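You operate a simulated robot arm through the tools that you are given. There is no shell and no other tool. Be economical: measure what you need, move in short steps, check, and stop when the job is done.

Carry out the task below with a simulated robot arm. There is one attempt and no reset: what you move stays moved.

TASK
Test cube C alone in the pulse tester: over 15 goes to REJECT.
Fine: switch it on; one press; 15 or less goes back in its spot; switch off after.
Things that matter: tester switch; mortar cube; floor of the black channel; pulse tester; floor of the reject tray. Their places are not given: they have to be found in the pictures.

It is judged by the outcome, as a careful person would: the job done as asked, and still so three seconds after it is handed in. It fails if anything else is knocked over, pushed out of place, dropped, spilled or broken.

THE ROBOT
A 6-joint arm with a two-finger parallel gripper, fixed in place. Base frame: the origin is at the foot of the arm, x ahead of it, y to its left, z up; the work surface is at about z = 855. Lengths are in mm, angles in rad, forces in N, time in s.
With the tool pointing down near the work surface it reaches from about 240 to 640 mm from the base axis. Its first joint turns from -1.152 to 1.152 rad. Payload 2.7 kg.
Tool frame: the origin (TCP) lies between the finger pads and is the grasp point; the fingertips stand 23 mm ahead of it; z points along the fingers, y is the line along which they close. The gripper opens to 94 mm. The fingers are 38 mm wide and 10 mm thick; the gripper's body (54 by 96 mm) begins 39 mm behind the TCP.
Orientation is that of the tool frame in the base frame, as a unit quaternion [x, y, z, w]. With the fingers straight down and closing along the base's y, the tool's x points along the base's -x, its y along +y and its z along -z.

THE INTERFACE
- The arm moves only by the tool arm_command. Its argument "increments" is one flat list of numbers, 7 for each row, row after row: the shift along the tool's x, y, z in cm, then the turn, a rotation vector about the tool's x, y, z in rad, then the closure, from 0 (fully open) to 1 (shut). In form: [dx, dy, dz, rx, ry, rz, hand, dx, dy, dz, rx, ry, rz, hand, ...]. A call has 1 to 12 rows; each row is the pose to reach, as a shift and turn from the pose commanded when the call began, along the tool's axes at that moment. A row lasts 0.2 s, in which the tool goes at most 50 mm and 0.15 rad; a call with a longer step from one row to the next is refused whole, and so is a gripper value outside its range. A pose out of reach is approached as far as the arm can. The call stops where the force on the tool passes 40 N (or 10 N more than at its start, if that is more) or the arm is blocked; 0.2 s more then pass. The fingers move at their own pace (about 45 mm/s each) and stop on an object; they squeeze with about 30 N. The grip force told is the motor's: it shows also when the fingers shut on nothing. Time passes only in rows, and 0.2 s behind the last, so rows that repeat a pose let the fingers close. It gives the time, the measured TCP pose, the force on the tool (base axes), the opening and the grip force at its end, in the units of the frame above (readings bear some noise).
- Cameras (640 x 400 px; columns grow to the right, rows downward): "scene" is fixed at [68.9, -422.6, 1422]; the picture's right is [0.85, -0.52, 0.00], its down [-0.21, -0.34, -0.92] and it looks along [0.48, 0.78, -0.40] (base axes); focal length 339 px, centre (320, 200). "wrist" rides on the gripper at [-39, 0, -44] in the tool frame; the picture's right is [0.00, -1.00, 0.00], its down [0.97, 0.00, -0.24] and it looks along [0.24, 0.00, 0.97] (tool axes); focal length 218 px, centre (320, 200).
- snapshot(camera): a new picture of that camera. No time passes.
- probe_pixels(camera, pixels): for up to 12 pixels [column, row] of the newest picture of that camera ("zoom" is the newest enlarged one), the place [x, y, z] in the base frame of the surface seen there, good to about 2 mm. No time passes.
- zoom(camera, box): a new picture of the part [left, top, right, bottom] of that camera's present view, enlarged. No time passes.
- hand_in(): hands the job in; it is judged then, once.

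Work in short steps. Measure before you move; look again where a grasp or a placing could have gone wrong, and mend it. You have 80 turns and 38 pictures in all, the two below and enlarged ones among them. Open the gripper and draw the arm clear of the work before you hand the job in, unless the task says otherwise; then end with one line.

The tools are called after "Call:" as a command line: name --argument value ..., lists and objects as JSON in quotes. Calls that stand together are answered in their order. arm_command: Moves the arm, as the interface text tells. Its arguments: {"type":"object","properties":{"increments":{"type":"array"}},"required":["increments"]} The other tools are called the same way: snapshot (camera) takes a picture; probe_pixels (camera, pixels) gives the place of the surface under pixels of a picture; zoom (camera, box) takes an enlarged picture of a part of a camera's view; hand_in () hands the job in.

At the start:

```text
clock: 0.0
ee_pos: [351.3, 202.3, 1205.1]
tcp_rot: [0.0, 1.0, 0.0, 0.0]
wrist_force: [0.8, 0.2, -0.8]
finger_gap: 93.9
grasp_force: 0.0
```

scene: 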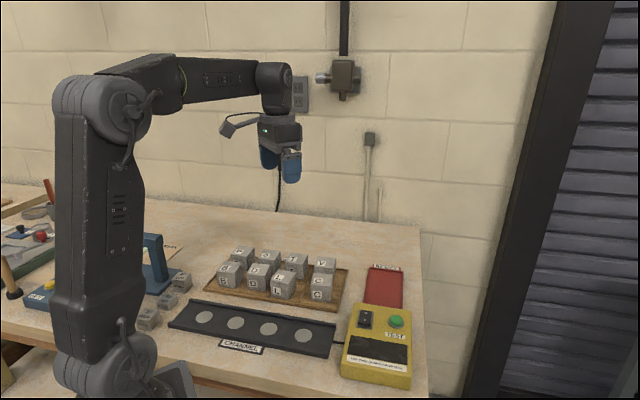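
wrist: 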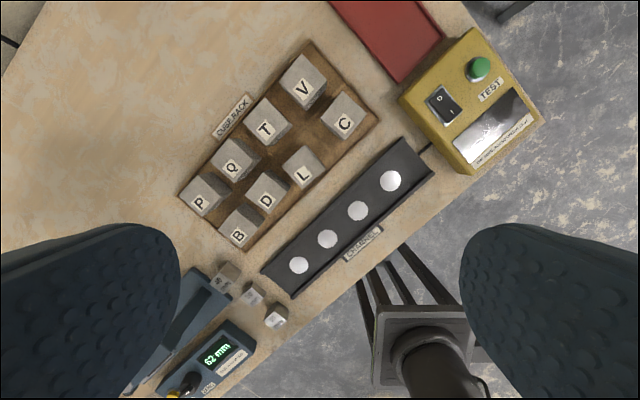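

The wrist view shows the rack with C at (344,122), the channel, and the tester at (470,100). I zoom in on these for detail.

Call:
zoom --camera "wrist" --box '[380, 10, 560, 190]'

Call:
zoom --camera "scene" --box '[150, 230, 430, 395]'

Call:
probe_pixels --camera "wrist" --pixels '[[344, 122], [391, 181], [357, 211], [326, 240], [298, 265], [479, 69], [444, 105], [400, 40], [440, 98], [450, 113], [303, 165], [308, 85]]'

```text
2.22 times, centred on (470, 100) of wrist
```

zoom: 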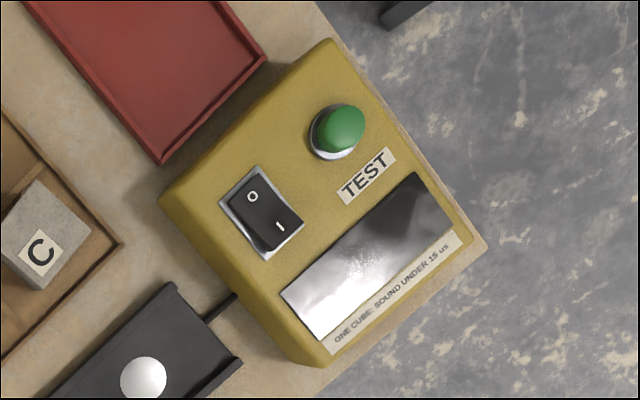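

```text
2.29 times, centred on (290, 312) of scene
```

zoom: 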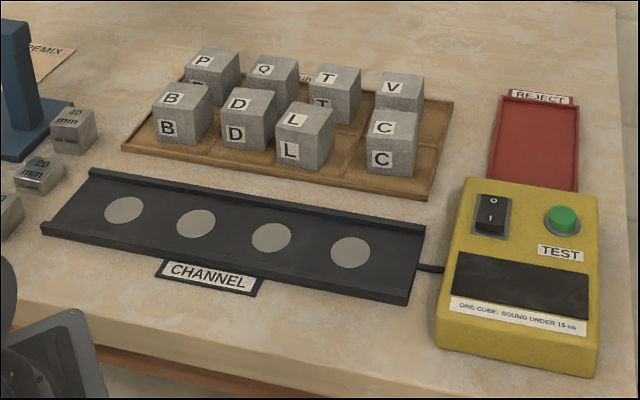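

```text
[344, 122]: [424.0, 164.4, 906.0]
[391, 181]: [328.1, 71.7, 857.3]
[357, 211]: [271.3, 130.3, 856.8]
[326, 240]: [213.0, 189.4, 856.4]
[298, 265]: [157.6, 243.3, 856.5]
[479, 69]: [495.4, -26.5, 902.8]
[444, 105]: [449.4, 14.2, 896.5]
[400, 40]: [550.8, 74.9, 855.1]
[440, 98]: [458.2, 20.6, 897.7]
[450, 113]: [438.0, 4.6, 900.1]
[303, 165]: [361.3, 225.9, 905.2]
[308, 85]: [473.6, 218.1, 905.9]
```

Now I measure cube C's outline, the channel's edges, and the tray.

Call:
zoom --camera "wrist" --box '[270, 40, 440, 210]'

```text
2.35 times, centred on (355, 125) of wrist
```

zoom: 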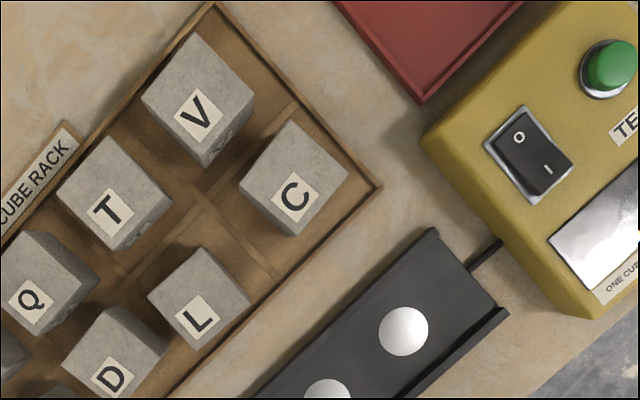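

Call:
probe_pixels --camera "zoom" --pixels '[[297, 126], [341, 175], [290, 229], [244, 178], [432, 230], [505, 310], [425, 240], [497, 300], [440, 260], [485, 300], [360, 185], [270, 250]]'

Call:
snapshot --camera "scene"

```text
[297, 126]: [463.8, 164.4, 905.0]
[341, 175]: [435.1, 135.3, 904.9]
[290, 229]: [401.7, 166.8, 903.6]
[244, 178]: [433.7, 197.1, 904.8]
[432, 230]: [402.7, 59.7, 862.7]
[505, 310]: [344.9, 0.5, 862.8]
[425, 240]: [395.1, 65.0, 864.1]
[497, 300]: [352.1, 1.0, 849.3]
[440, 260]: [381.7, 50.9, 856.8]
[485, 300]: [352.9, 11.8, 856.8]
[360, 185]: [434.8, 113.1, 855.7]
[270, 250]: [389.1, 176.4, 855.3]
```

```text
32 pictures are left
```

scene: 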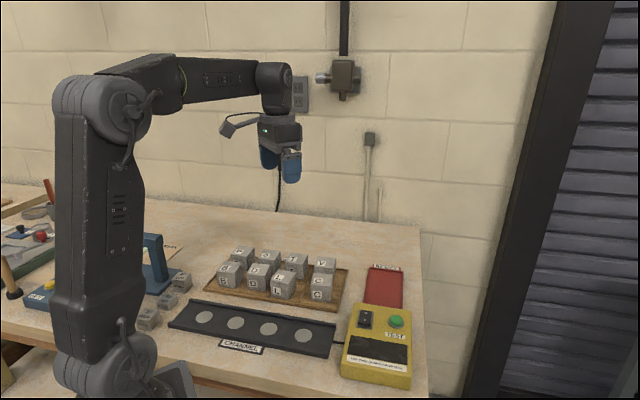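

I zoom in on the switch and button to get precise geometry.

Call:
zoom --camera "wrist" --box '[420, 45, 510, 135]'

```text
4.44 times, centred on (465, 90) of wrist
```

zoom: 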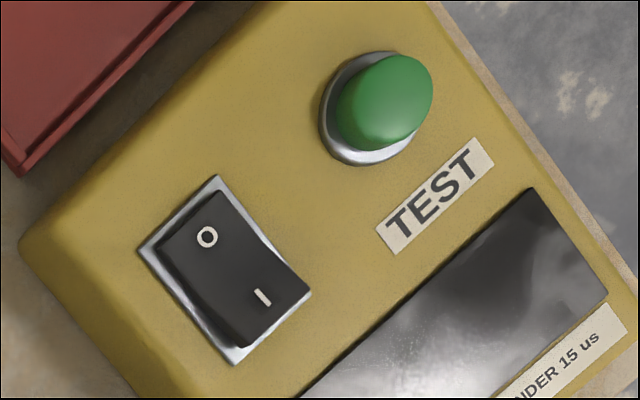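

Call:
probe_pixels --camera "zoom" --pixels '[[207, 237], [262, 297], [215, 195], [167, 250], [303, 295], [246, 340], [233, 267], [290, 220], [383, 100], [405, 75], [360, 120], [330, 330]]'

Call:
probe_pixels --camera "scene" --pixels '[[370, 270], [402, 272], [366, 300], [401, 303], [385, 285], [397, 320], [366, 315], [364, 322], [352, 312], [318, 274]]'

```text
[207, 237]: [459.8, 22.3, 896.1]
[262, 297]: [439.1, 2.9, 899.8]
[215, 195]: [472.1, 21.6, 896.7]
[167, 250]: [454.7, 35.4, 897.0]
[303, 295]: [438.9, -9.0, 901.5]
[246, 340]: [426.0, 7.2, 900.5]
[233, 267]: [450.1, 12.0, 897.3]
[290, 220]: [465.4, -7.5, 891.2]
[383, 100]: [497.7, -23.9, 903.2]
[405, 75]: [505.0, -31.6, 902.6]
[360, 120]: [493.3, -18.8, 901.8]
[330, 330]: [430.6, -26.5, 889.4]
```

```text
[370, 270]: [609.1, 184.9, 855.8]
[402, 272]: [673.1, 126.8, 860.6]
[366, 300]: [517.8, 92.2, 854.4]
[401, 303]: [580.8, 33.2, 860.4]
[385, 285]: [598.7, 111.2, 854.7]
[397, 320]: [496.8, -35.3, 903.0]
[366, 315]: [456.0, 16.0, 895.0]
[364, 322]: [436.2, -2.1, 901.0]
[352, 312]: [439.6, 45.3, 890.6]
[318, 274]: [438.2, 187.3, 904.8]
```

The switch is a 42 mm rocker at 45° centred near (449,12). Its I end is raised at z≈901 near (433,-1), so it is OFF. I close the gripper, yaw by 45° and go above the I end.

Call:
arm_command --increments '[-1.075, -2.51, 3.06, 0, 0, 0.098, 1, -2.15, -5.02, 6.12, 0, 0, 0.196, 1, -3.225, -7.53, 9.18, 0, 0, 0.294, 1, -4.3, -10.04, 12.24, 0, 0, 0.392, 1, -5.375, -12.55, 15.3, 0, 0, 0.49, 1, -6.45, -15.06, 18.36, 0, 0, 0.588, 1, -7.525, -17.57, 21.42, 0, 0, 0.686, 1, -8.57, -20.13, 24.5, 0, 0, 0.785, 1, -8.57, -20.13, 24.5, 0, 0, 0.785, 1]'

Call:
snapshot --camera "wrist"

```text
clock: 2.0
ee_pos: [436.5, -1.1, 957.4]
tcp_rot: [0.383, 0.924, 0.0, 0.0]
wrist_force: [0.0, 0.5, 1.0]
finger_gap: 0.0
grasp_force: 29.6
```

```text
30 pictures are left
```

wrist: 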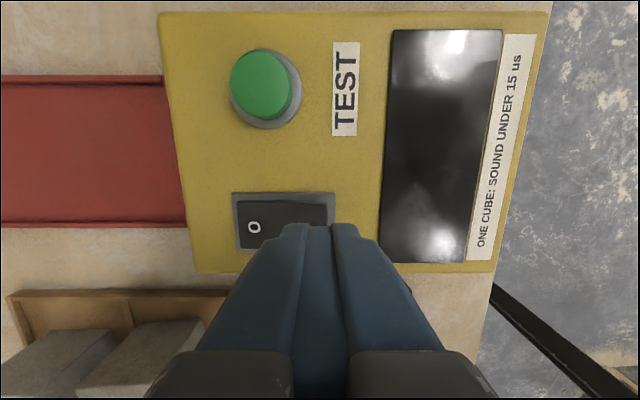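

The fingers sit over the rocker's I end (O visible at (254,227), I hidden). I press down in small steps.

Call:
arm_command --increments '[0, 0, 1.5, 0, 0, 0, 1, 0, 0, 2.6, 0, 0, 0, 1, 0, 0, 3.0, 0, 0, 0, 1, 0, 0, 3.3, 0, 0, 0, 1, 0, 0, 3.6, 0, 0, 0, 1, 0, 0, 3.8, 0, 0, 0, 1, 0, 0, 4.0, 0, 0, 0, 1]'

```text
clock: 3.6
ee_pos: [437.2, 0.5, 919.8]
tcp_rot: [0.383, 0.924, 0.0, 0.001]
wrist_force: [-0.4, -2.4, 4.4]
finger_gap: 0.2
grasp_force: 30.0
```

Contact is light (4 N) with the tip at 896.8. I press a little more, then lift and look.

Call:
arm_command --increments '[0, 0, 0.15, 0, 0, 0, 1, 0, 0, 0.3, 0, 0, 0, 1]'

```text
clock: 4.2
ee_pos: [435.7, 0.7, 919.0]
tcp_rot: [0.381, 0.924, 0.001, 0.002]
wrist_force: [-11.4, -1.9, 36.5]
finger_gap: 0.3
grasp_force: 30.0
```

Firm resistance at 36 N, so I lift 12 cm and move a little aside to look.

Call:
arm_command --increments '[0, 0, -1.5, 0, 0, 0, 1, 0, 0, -5, 0, 0, 0, 1, 3, 0, -9, 0, 0, 0, 1, 5, 0, -13, 0, 0, 0, 1]'

Call:
snapshot --camera "wrist"

```text
clock: 5.2
ee_pos: [396.2, 36.7, 1049.8]
tcp_rot: [0.382, 0.924, 0.0, 0.0]
wrist_force: [0.3, 0.1, 0.0]
finger_gap: 0.1
grasp_force: 29.9
```

```text
29 pictures are left
```

wrist: 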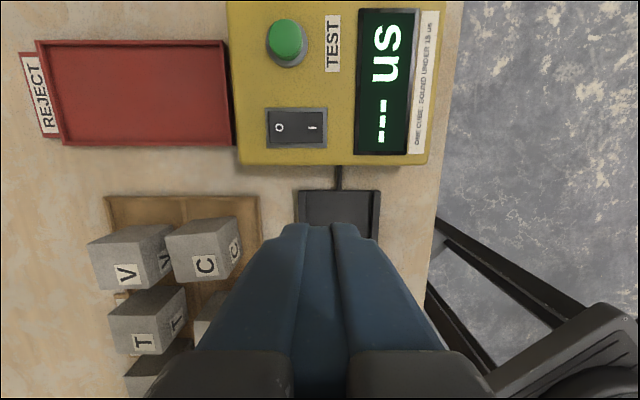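

The display shows "--- us", so the tester is on. Next I go above cube C, turned so that the fingers close along the row/channel direction, opened to about 70 mm.

Call:
arm_command --increments '[0.59, 1.07, 0, 0, 0, -0.143, 0.25, 1.18, 2.13, 0, 0, 0, -0.286, 0.25, 1.77, 3.2, 0, 0, 0, -0.428, 0.25, 2.36, 4.27, 0, 0, 0, -0.571, 0.25, 2.95, 5.34, 0, 0, 0, -0.714, 0.25, 3.55, 6.4, 0, 0, 0, -0.857, 0.25, 4.14, 7.47, 0, 0, 0, -1.0, 0.25, 4.73, 8.54, 0, 0, 0, -1.142, 0.25, 5.32, 9.6, 0, 0, 0, -1.285, 0.25, 5.91, 10.67, 0, 0, 0, -1.428, 0.25, 6.5, 11.74, 0, 0, 0, -1.571, 0.25, 6.5, 11.74, 0, 0, 0, -1.571, 0.25]'

Call:
snapshot --camera "wrist"

```text
clock: 7.8
ee_pos: [440.0, 165.7, 1045.2]
tcp_rot: [-0.384, 0.923, 0.0, 0.0]
wrist_force: [0.1, 0.4, 0.3]
finger_gap: 70.7
grasp_force: 0.1
```

```text
28 pictures are left
```

wrist: 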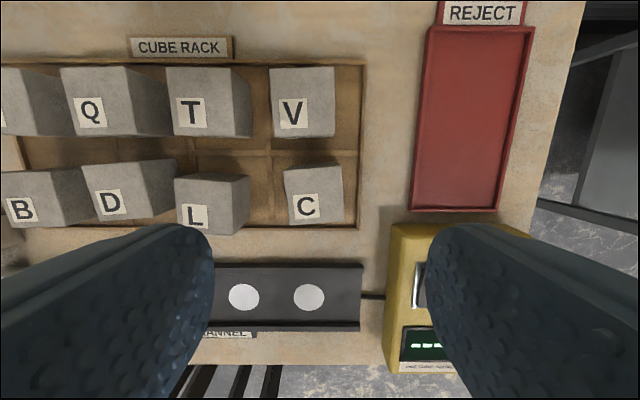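

I measure C's top outline and its surroundings in this closer view.

Call:
zoom --camera "wrist" --box '[220, 130, 380, 240]'

```text
3.64 times, centred on (300, 185) of wrist
```

zoom: 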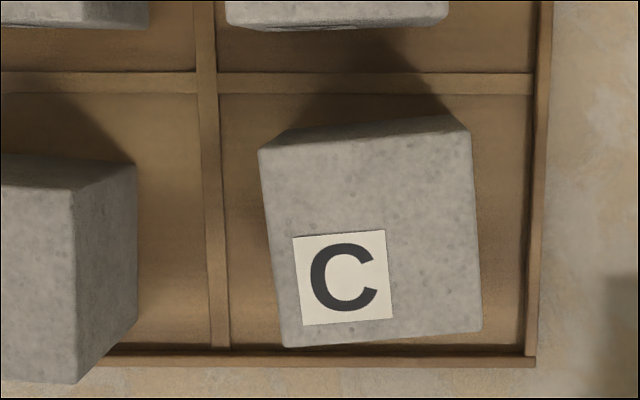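

Call:
probe_pixels --camera "zoom" --pixels '[[266, 156], [462, 140], [476, 325], [291, 340], [370, 240], [210, 280], [535, 280], [240, 300], [505, 250], [222, 150], [100, 280], [130, 240]]'

Call:
probe_pixels --camera "wrist" --pixels '[[243, 298], [308, 298], [290, 270], [290, 325], [340, 270], [340, 322], [361, 268], [361, 324], [430, 120], [510, 120], [470, 200], [470, 40]]'

```text
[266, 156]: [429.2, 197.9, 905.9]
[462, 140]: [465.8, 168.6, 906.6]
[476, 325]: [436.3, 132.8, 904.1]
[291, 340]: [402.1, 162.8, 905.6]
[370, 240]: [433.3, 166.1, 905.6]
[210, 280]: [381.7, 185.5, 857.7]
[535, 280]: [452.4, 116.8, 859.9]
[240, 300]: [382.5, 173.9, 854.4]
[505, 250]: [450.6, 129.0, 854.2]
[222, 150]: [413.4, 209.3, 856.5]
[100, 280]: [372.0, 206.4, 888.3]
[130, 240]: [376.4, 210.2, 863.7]
```

```text
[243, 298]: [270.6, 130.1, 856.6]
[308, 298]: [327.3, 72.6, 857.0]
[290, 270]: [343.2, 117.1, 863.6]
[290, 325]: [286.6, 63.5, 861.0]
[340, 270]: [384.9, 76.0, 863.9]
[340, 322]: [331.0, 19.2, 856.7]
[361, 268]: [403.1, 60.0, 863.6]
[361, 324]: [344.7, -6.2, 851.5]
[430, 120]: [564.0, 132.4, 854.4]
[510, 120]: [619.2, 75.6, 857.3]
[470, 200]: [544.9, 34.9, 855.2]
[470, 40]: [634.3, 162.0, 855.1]
```

C's centre is (433.3,165.5), top 905.5, a 50 mm cube turned about 5° from the rack axis. I align to it and descend so that the tips stay above the rack lip (z 860).

Call:
arm_command --increments '[0.41, 0.41, 2.5, 0, 0, -0.09, 0.3, 0.41, 0.41, 6.5, 0, 0, -0.09, 0.3, 0.41, 0.41, 10, 0, 0, -0.09, 0.3, 0.41, 0.41, 11, 0, 0, -0.09, 0.3]'

Call:
snapshot --camera "wrist"

Call:
zoom --camera "scene" --box '[200, 190, 420, 350]'

```text
clock: 8.8
ee_pos: [434.1, 164.8, 933.4]
tcp_rot: [-0.424, 0.906, 0.0, 0.0]
wrist_force: [0.1, 0.9, -0.9]
finger_gap: 66.0
grasp_force: 0.0
```

```text
26 pictures are left
```

wrist: 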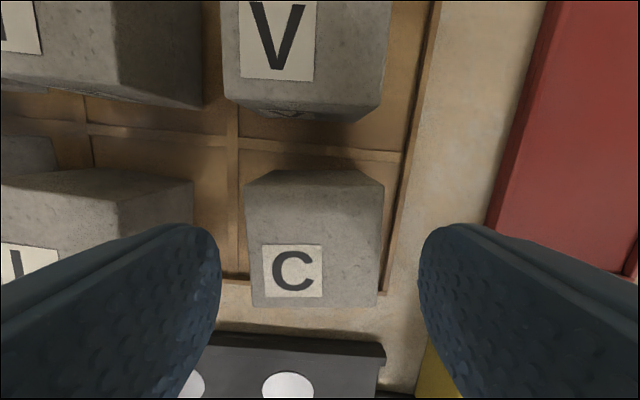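

```text
2.50 times, centred on (310, 270) of scene
```

zoom: 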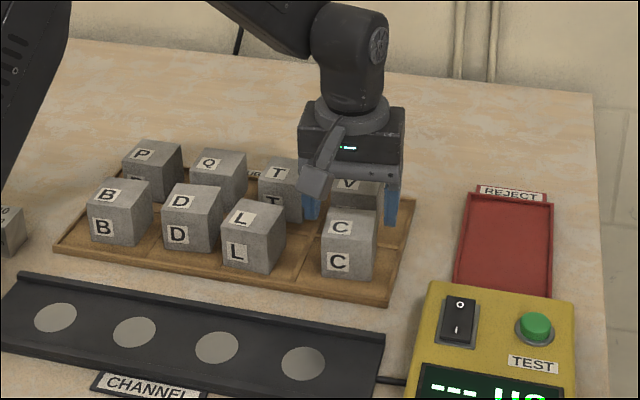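

The fingers straddle C evenly (C spans columns 247–383, centre about 317). I descend to z≈885 and close.

Call:
arm_command --increments '[0, 0, 2, 0, 0, 0, 0.3, 0, 0, 4, 0, 0, 0, 0.3, 0, 0, 4.9, 0, 0, 0, 0.3, 0, 0, 4.9, 0, 0, 0, 0.6, 0, 0, 4.9, 0, 0, 0, 0.7, 0, 0, 4.9, 0, 0, 0, 0.7]'

```text
clock: 10.2
ee_pos: [431.3, 162.0, 885.4]
tcp_rot: [-0.424, 0.905, 0.001, 0.001]
wrist_force: [0.4, -0.1, -0.5]
finger_gap: 50.0
grasp_force: 30.4
```

C is gripped (gap 50.0). I lift it 8 cm, carry it over the channel disc nearest the tester (327.5,72) and turn it back to align.

Call:
arm_command --increments '[0, 0, -2, 0, 0, 0, 0.7, 0, 0, -5, 0, 0, 0, 0.7, 0, 0, -8, 0, 0, 0, 0.7, 3.5, 0.5, -8, 0, 0, 0.03, 0.7, 7, 1.1, -8, 0, 0, 0.06, 0.7, 10.5, 1.6, -8, 0, 0, 0.09, 0.7, 13.94, 2.14, -8, 0, 0, 0.095, 0.7, 13.94, 2.14, -8, 0, 0, 0.095, 0.7]'

Call:
snapshot --camera "wrist"

Call:
snapshot --camera "scene"

```text
clock: 12.0
ee_pos: [328.0, 70.2, 972.1]
tcp_rot: [-0.381, 0.925, -0.001, -0.001]
wrist_force: [-1.3, 0.3, -3.0]
finger_gap: 50.1
grasp_force: 30.5
```

```text
24 pictures are left
```

wrist: 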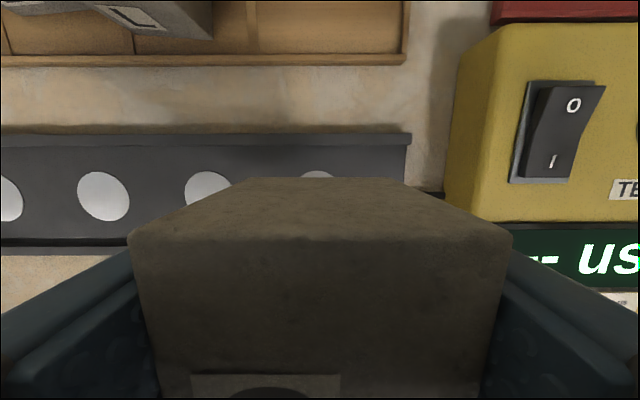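

```text
23 pictures are left
```

scene: 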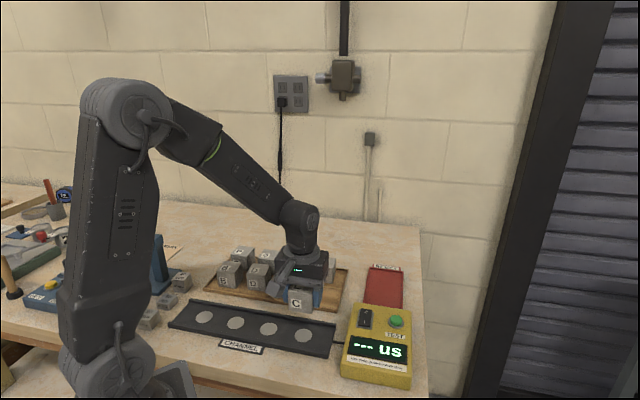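

I lower C onto the channel floor (expected TCP z ≈ 888), slowly at the end.

Call:
arm_command --increments '[0, 0, 3, 0, 0, 0, 0.7, 0, 0, 6, 0, 0, 0, 0.7, 0, 0, 7.2, 0, 0, 0, 0.7, 0, 0, 7.6, 0, 0, 0, 0.7, 0, 0, 7.8, 0, 0, 0, 0.7, 0, 0, 7.9, 0, 0, 0, 0.7]'

```text
clock: 13.4
ee_pos: [327.2, 72.3, 888.6]
tcp_rot: [-0.381, 0.925, -0.001, 0.0]
wrist_force: [-0.9, -0.1, -3.5]
finger_gap: 49.7
grasp_force: 29.7
```

The force still reads the hanging weight (-3.5 N), so I lower further in 1 mm steps.

Call:
arm_command --increments '[0, 0, 0.1, 0, 0, 0, 0.7, 0, 0, 0.2, 0, 0, 0, 0.7]'

```text
clock: 14.0
ee_pos: [328.2, 72.5, 887.5]
tcp_rot: [-0.382, 0.924, 0.0, 0.0]
wrist_force: [-10.0, -3.2, 25.9]
finger_gap: 50.2
grasp_force: 30.3
```

Contact is made (26 N). I ease up slightly, release to a 66 mm gap, and rise.

Call:
arm_command --increments '[0, 0, -0.12, 0, 0, 0, 0.7, 0, 0, -0.12, 0, 0, 0, 0.3, 0, 0, -0.12, 0, 0, 0, 0.3, 0, 0, -3, 0, 0, 0, 0.3, 0, 0, -7, 0, 0, 0, 0.3, 0, 0, -11, 0, 0, 0, 0.3]'

Call:
snapshot --camera "wrist"

```text
clock: 15.4
ee_pos: [326.9, 70.8, 997.8]
tcp_rot: [-0.381, 0.925, 0.001, 0.0]
wrist_force: [0.2, 0.2, -0.2]
finger_gap: 66.0
grasp_force: 0.0
```

```text
22 pictures are left
```

wrist: 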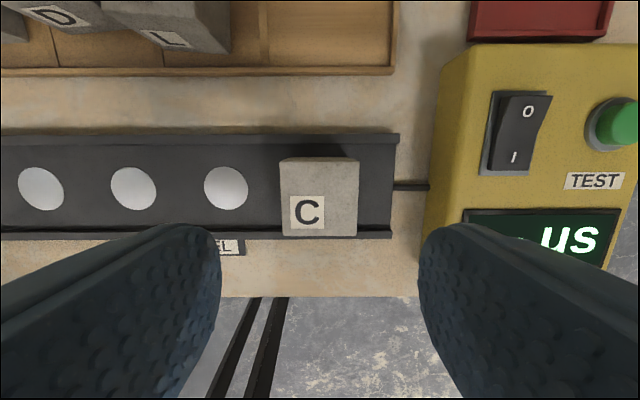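

C sits on the disc. Next I close the gripper and go above the green button (498,-27).

Call:
arm_command --increments '[-1.28, -4.76, 0, 0, 0, 0, 1, -2.56, -9.52, 0, 0, 0, 0, 1, -3.84, -14.28, 0, 0, 0, 0, 1, -5.12, -19.05, 0, 0, 0, 0, 1, -5.12, -19.05, 2, 0, 0, 0, 1, -5.12, -19.05, 4, 0, 0, 0, 1]'

Call:
snapshot --camera "wrist"

Call:
zoom --camera "scene" --box '[260, 230, 430, 395]'

```text
clock: 16.8
ee_pos: [498.7, -26.8, 957.1]
tcp_rot: [-0.381, 0.924, 0.0, 0.001]
wrist_force: [-0.7, -0.2, 0.0]
finger_gap: 0.0
grasp_force: 29.8
```

```text
21 pictures are left
```

wrist: 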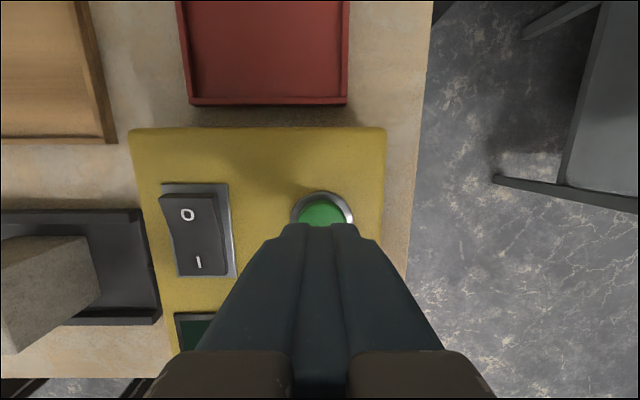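

```text
2.42 times, centred on (345, 312) of scene
```

zoom: 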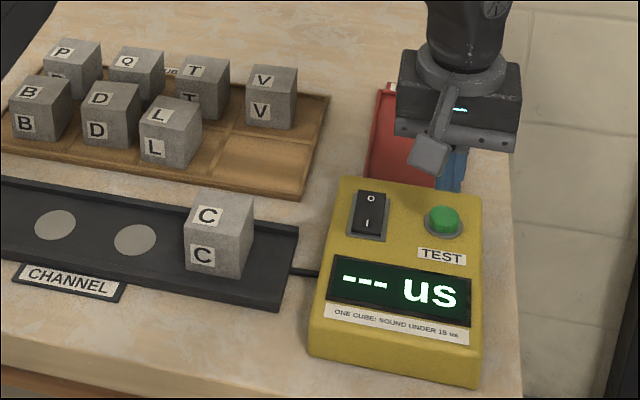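

The fingertips are centred over the button. I press once, in one steady motion.

Call:
arm_command --increments '[0, 0, 1.5, 0, 0, 0, 1, 0, 0, 2.5, 0, 0, 0, 1, 0, 0, 3.0, 0, 0, 0, 1, 0, 0, 3.3, 0, 0, 0, 1, 0, 0, 3.5, 0, 0, 0, 1, 0, 0, 3.6, 0, 0, 0, 1]'

Call:
zoom --camera "scene" --box '[260, 230, 430, 395]'

```text
clock: 18.2
ee_pos: [497.5, -27.2, 920.0]
tcp_rot: [-0.381, 0.925, -0.001, 0.001]
wrist_force: [0.7, -0.7, 1.9]
finger_gap: 0.0
grasp_force: 29.9
```

```text
2.42 times, centred on (345, 312) of scene
```

zoom: 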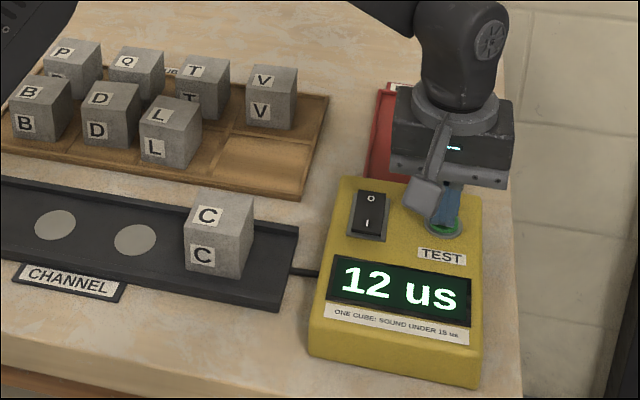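

It reads 12 us. I lift straight off the button, then check that the reading holds.

Call:
arm_command --increments '[0, 0, -1.5, 0, 0, 0, 1, 0, 0, -5, 0, 0, 0, 1, 0, 0, -8, 0, 0, 0, 1]'

Call:
zoom --camera "scene" --box '[260, 230, 430, 395]'

```text
clock: 19.0
ee_pos: [499.0, -26.5, 1000.9]
tcp_rot: [-0.381, 0.924, 0.001, 0.0]
wrist_force: [0.7, -0.6, 0.1]
finger_gap: 0.0
grasp_force: 29.8
```

```text
2.42 times, centred on (345, 312) of scene
```

zoom: 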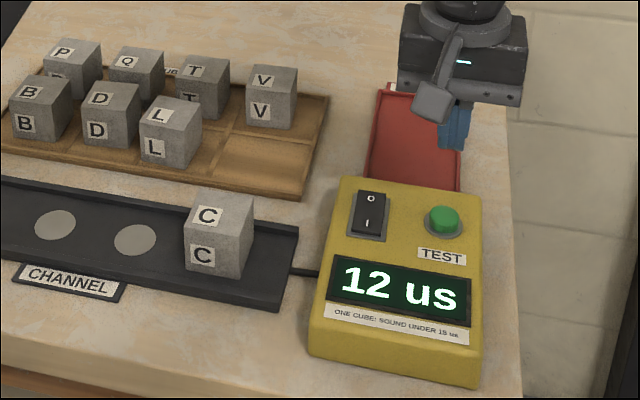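

12 us is sound, so C goes back in its rack cell. I return above C in the channel with the gripper opening.

Call:
arm_command --increments '[1.28, 4.76, 0, 0, 0, 0, 0.3, 2.56, 9.52, 0, 0, 0, 0, 0.3, 3.84, 14.28, 0, 0, 0, 0, 0.3, 5.12, 19.05, 0, 0, 0, 0, 0.3, 5.12, 19.05, 0, 0, 0, 0, 0.3]'

Call:
snapshot --camera "wrist"

```text
clock: 20.2
ee_pos: [325.0, 72.6, 998.9]
tcp_rot: [-0.381, 0.925, 0.0, 0.0]
wrist_force: [0.5, 0.9, 0.0]
finger_gap: 65.9
grasp_force: 0.1
```

```text
17 pictures are left
```

wrist: 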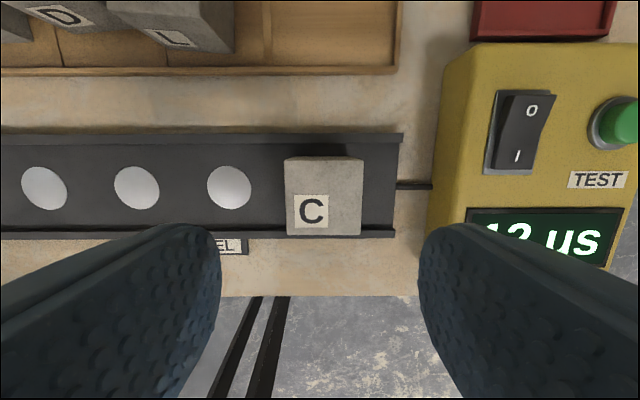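

C is unmoved between the fingers (columns 285–363). I descend to the same grasp height and close.

Call:
arm_command --increments '[0, 0, 4, 0, 0, 0, 0.3, 0, 0, 8, 0, 0, 0, 0.3, 0, 0, 10.4, 0, 0, 0, 0.3, 0, 0, 11.1, 0, 0, 0, 0.3, 0, 0, 11.1, 0, 0, 0, 0.6, 0, 0, 11.1, 0, 0, 0, 0.7, 0, 0, 11.1, 0, 0, 0, 0.7]'

```text
clock: 21.8
ee_pos: [327.1, 71.5, 887.9]
tcp_rot: [-0.381, 0.924, 0.0, 0.0]
wrist_force: [-0.2, -0.6, 0.4]
finger_gap: 50.0
grasp_force: 29.7
```

C is gripped. I lift it and carry it back over its empty cell, reversing the earlier move.

Call:
arm_command --increments '[0, 0, -3, 0, 0, 0, 0.7, 0, 0, -6, 0, 0, 0, 0.7, 0, 0, -8, 0, 0, 0, 0.7, -3.5, -0.21, -8, 0, 0, -0.03, 0.7, -7, -0.42, -8, 0, 0, -0.06, 0.7, -10.5, -0.63, -8, 0, 0, -0.09, 0.7, -14.09, -0.84, -8, 0, 0, -0.095, 0.7, -14.09, -0.84, -8, 0, 0, -0.095, 0.7]'

Call:
zoom --camera "scene" --box '[200, 220, 420, 360]'

```text
clock: 23.6
ee_pos: [432.6, 166.6, 967.0]
tcp_rot: [-0.424, 0.906, 0.0, 0.0]
wrist_force: [-0.5, -0.8, -2.9]
finger_gap: 49.7
grasp_force: 29.8
```

```text
2.86 times, centred on (310, 290) of scene
```

zoom: 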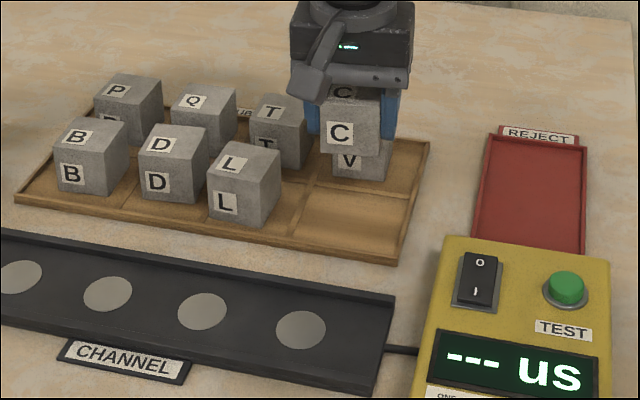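

C is over its own cell. I lower it, slowly near the floor (expected TCP z ≈ 885).

Call:
arm_command --increments '[0, 0, 3, 0, 0, 0, 0.7, 0, 0, 6, 0, 0, 0, 0.7, 0, 0, 7.4, 0, 0, 0, 0.7, 0, 0, 7.8, 0, 0, 0, 0.7, 0, 0, 8.0, 0, 0, 0, 0.7, 0, 0, 8.1, 0, 0, 0, 0.7]'

```text
clock: 25.0
ee_pos: [433.0, 163.1, 889.0]
tcp_rot: [-0.424, 0.906, 0.0, 0.0]
wrist_force: [0.8, 0.3, -2.8]
finger_gap: 49.8
grasp_force: 30.0
```

Call:
arm_command --increments '[0, 0, 0.1, 0, 0, 0, 0.7, 0, 0, 0.2, 0, 0, 0, 0.7, 0, 0, 0.25, 0, 0, 0, 0.7]'

```text
clock: 25.8
ee_pos: [432.8, 166.4, 887.1]
tcp_rot: [-0.424, 0.906, -0.001, 0.0]
wrist_force: [-3.5, -7.2, 16.9]
finger_gap: 50.0
grasp_force: 29.7
```

Contact at 17 N. Before releasing I check that the cube isn't resting on a divider or lip.

Call:
zoom --camera "scene" --box '[270, 250, 370, 320]'

```text
5.71 times, centred on (320, 285) of scene
```

zoom: 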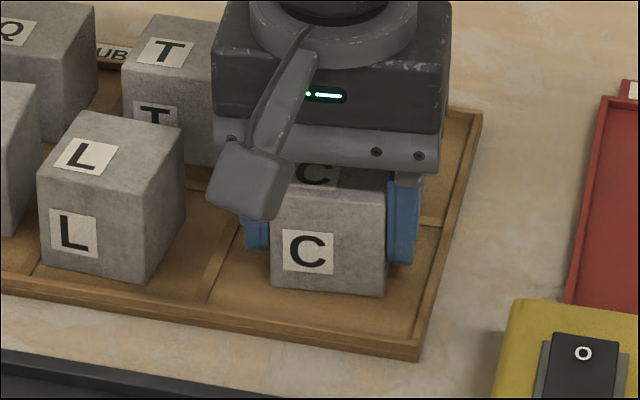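

C stands on the cell floor, well inside the dividers. I release and rise.

Call:
arm_command --increments '[0, 0, -0.1, 0, 0, 0, 0.7, 0, 0, -0.1, 0, 0, 0, 0.3, 0, 0, -0.1, 0, 0, 0, 0.3, 0, 0, -3, 0, 0, 0, 0.3, 0, 0, -7, 0, 0, 0, 0.3, 0, 0, -11, 0, 0, 0, 0.3]'

Call:
snapshot --camera "wrist"

```text
clock: 27.2
ee_pos: [432.9, 166.2, 997.2]
tcp_rot: [-0.424, 0.906, 0.0, 0.0]
wrist_force: [0.0, 0.5, -0.4]
finger_gap: 65.8
grasp_force: 0.0
```

```text
14 pictures are left
```

wrist: 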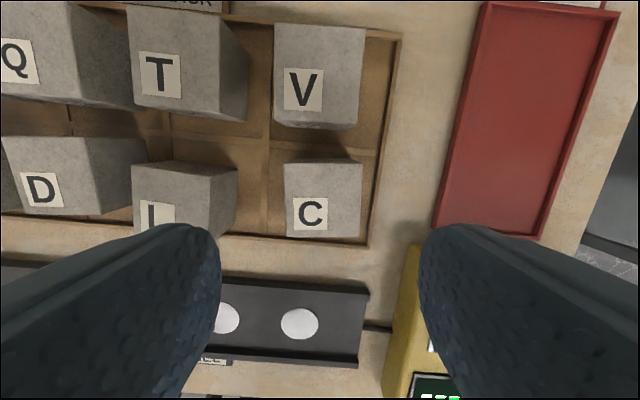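

C is back, in the same place and turn. Now the switch: I close, turn 95° and go over the O end at about (461,24).

Call:
arm_command --increments '[0.758, -0.9375, 0, 0, 0, 0.1384, 1, 1.517, -1.875, 0, 0, 0, 0.2768, 1, 2.275, -2.8125, 0, 0, 0, 0.4152, 1, 3.033, -3.75, 0, 0, 0, 0.5537, 1, 3.792, -4.6875, 0, 0, 0, 0.692, 1, 4.55, -5.625, 0, 0, 0, 0.8305, 1, 5.308, -6.5625, 0, 0, 0, 0.969, 1, 6.067, -7.5, 0, 0, 0, 1.107, 1, 6.825, -8.4375, 0, 0, 0, 1.2457, 1, 7.583, -9.375, 0, 0, 0, 1.384, 1, 8.342, -10.3125, 0, 0, 0, 1.5226, 1, 9.1, -11.25, 0, 0, 0, 1.661, 1]'

Call:
snapshot --camera "wrist"

```text
clock: 29.8
ee_pos: [462.6, 23.5, 997.1]
tcp_rot: [0.385, 0.923, 0.0, 0.0]
wrist_force: [1.3, 0.2, 0.1]
finger_gap: 0.1
grasp_force: 29.8
```

```text
13 pictures are left
```

wrist: 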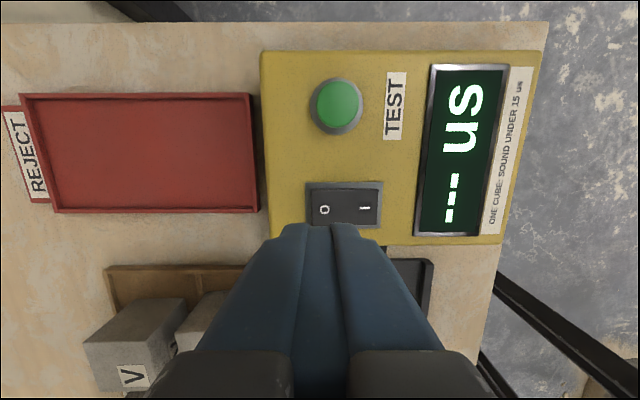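

The fingers are aligned about 15 mm toward the O side of the rocker centre. I press down.

Call:
arm_command --increments '[0, 0, 3, 0, 0, 0, 1, 0, 0, 6, 0, 0, 0, 1, 0, 0, 6.8, 0, 0, 0, 1, 0, 0, 7.2, 0, 0, 0, 1, 0, 0, 7.5, 0, 0, 0, 1, 0, 0, 7.8, 0, 0, 0, 1, 0, 0, 8.0, 0, 0, 0, 1]'

Call:
zoom --camera "scene" --box '[260, 230, 430, 395]'

```text
clock: 31.4
ee_pos: [461.1, 24.2, 920.1]
tcp_rot: [0.382, 0.924, 0.001, 0.001]
wrist_force: [-5.4, 1.1, 10.3]
finger_gap: 0.1
grasp_force: 30.0
stopped in row 7: the force on the tool passed its limit (the readings are from after the stop); the commanded pose is now the measured one
```

```text
2.42 times, centred on (345, 312) of scene
```

zoom: 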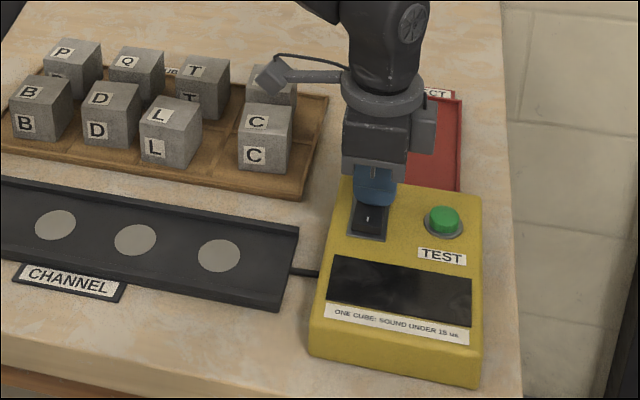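

The display is dark. I lift, open the gripper and draw clear, then take a last look.

Call:
arm_command --increments '[0, 0, -2, 0, 0, 0, 1, 0, 0, -6, 0, 0, 0, 1, 0, 0, -11, 0, 0, 0, 0.5, 0, 0, -16, 0, 0, 0, 0, 0, 0, -20, 0, 0, 0, 0, 3, 0, -23, 0, 0, 0, 0, 3, 0, -23, 0, 0, 0, 0]'

Call:
snapshot --camera "wrist"

Call:
zoom --camera "scene" --box '[150, 230, 430, 395]'

```text
clock: 33.0
ee_pos: [444.5, 44.3, 1149.5]
tcp_rot: [0.382, 0.924, 0.0, 0.002]
wrist_force: [0.9, -0.2, 0.6]
finger_gap: 94.2
grasp_force: 0.0
```

```text
11 pictures are left
```

wrist: 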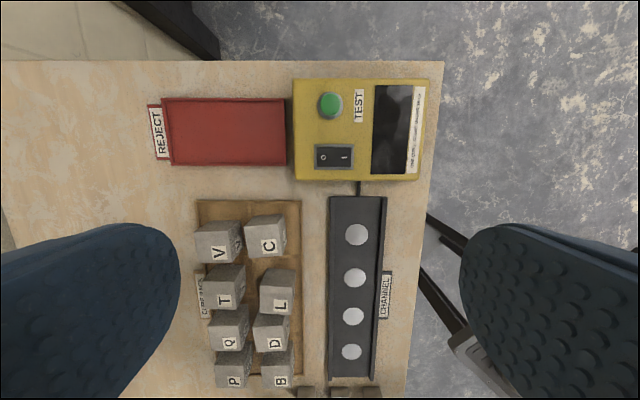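

```text
2.29 times, centred on (290, 312) of scene
```

zoom: 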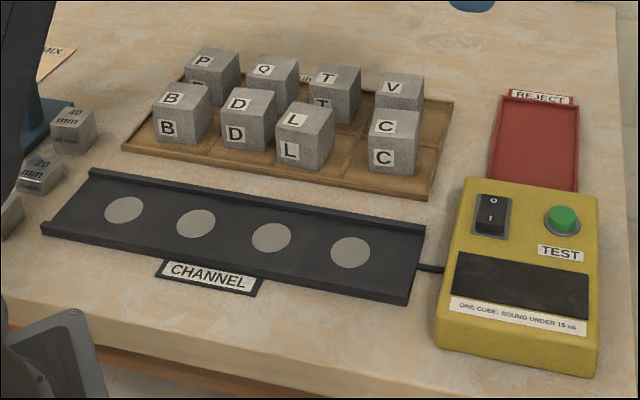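

The tester is off, C is back in its cell, everything else is undisturbed and the arm is clear with the gripper open. I hand in.

Call:
hand_in

```text
The job is handed in.
```

Cube C, tested alone with one press, read 12 µs (15 or less), so I put it back in its rack spot and switched the tester off.
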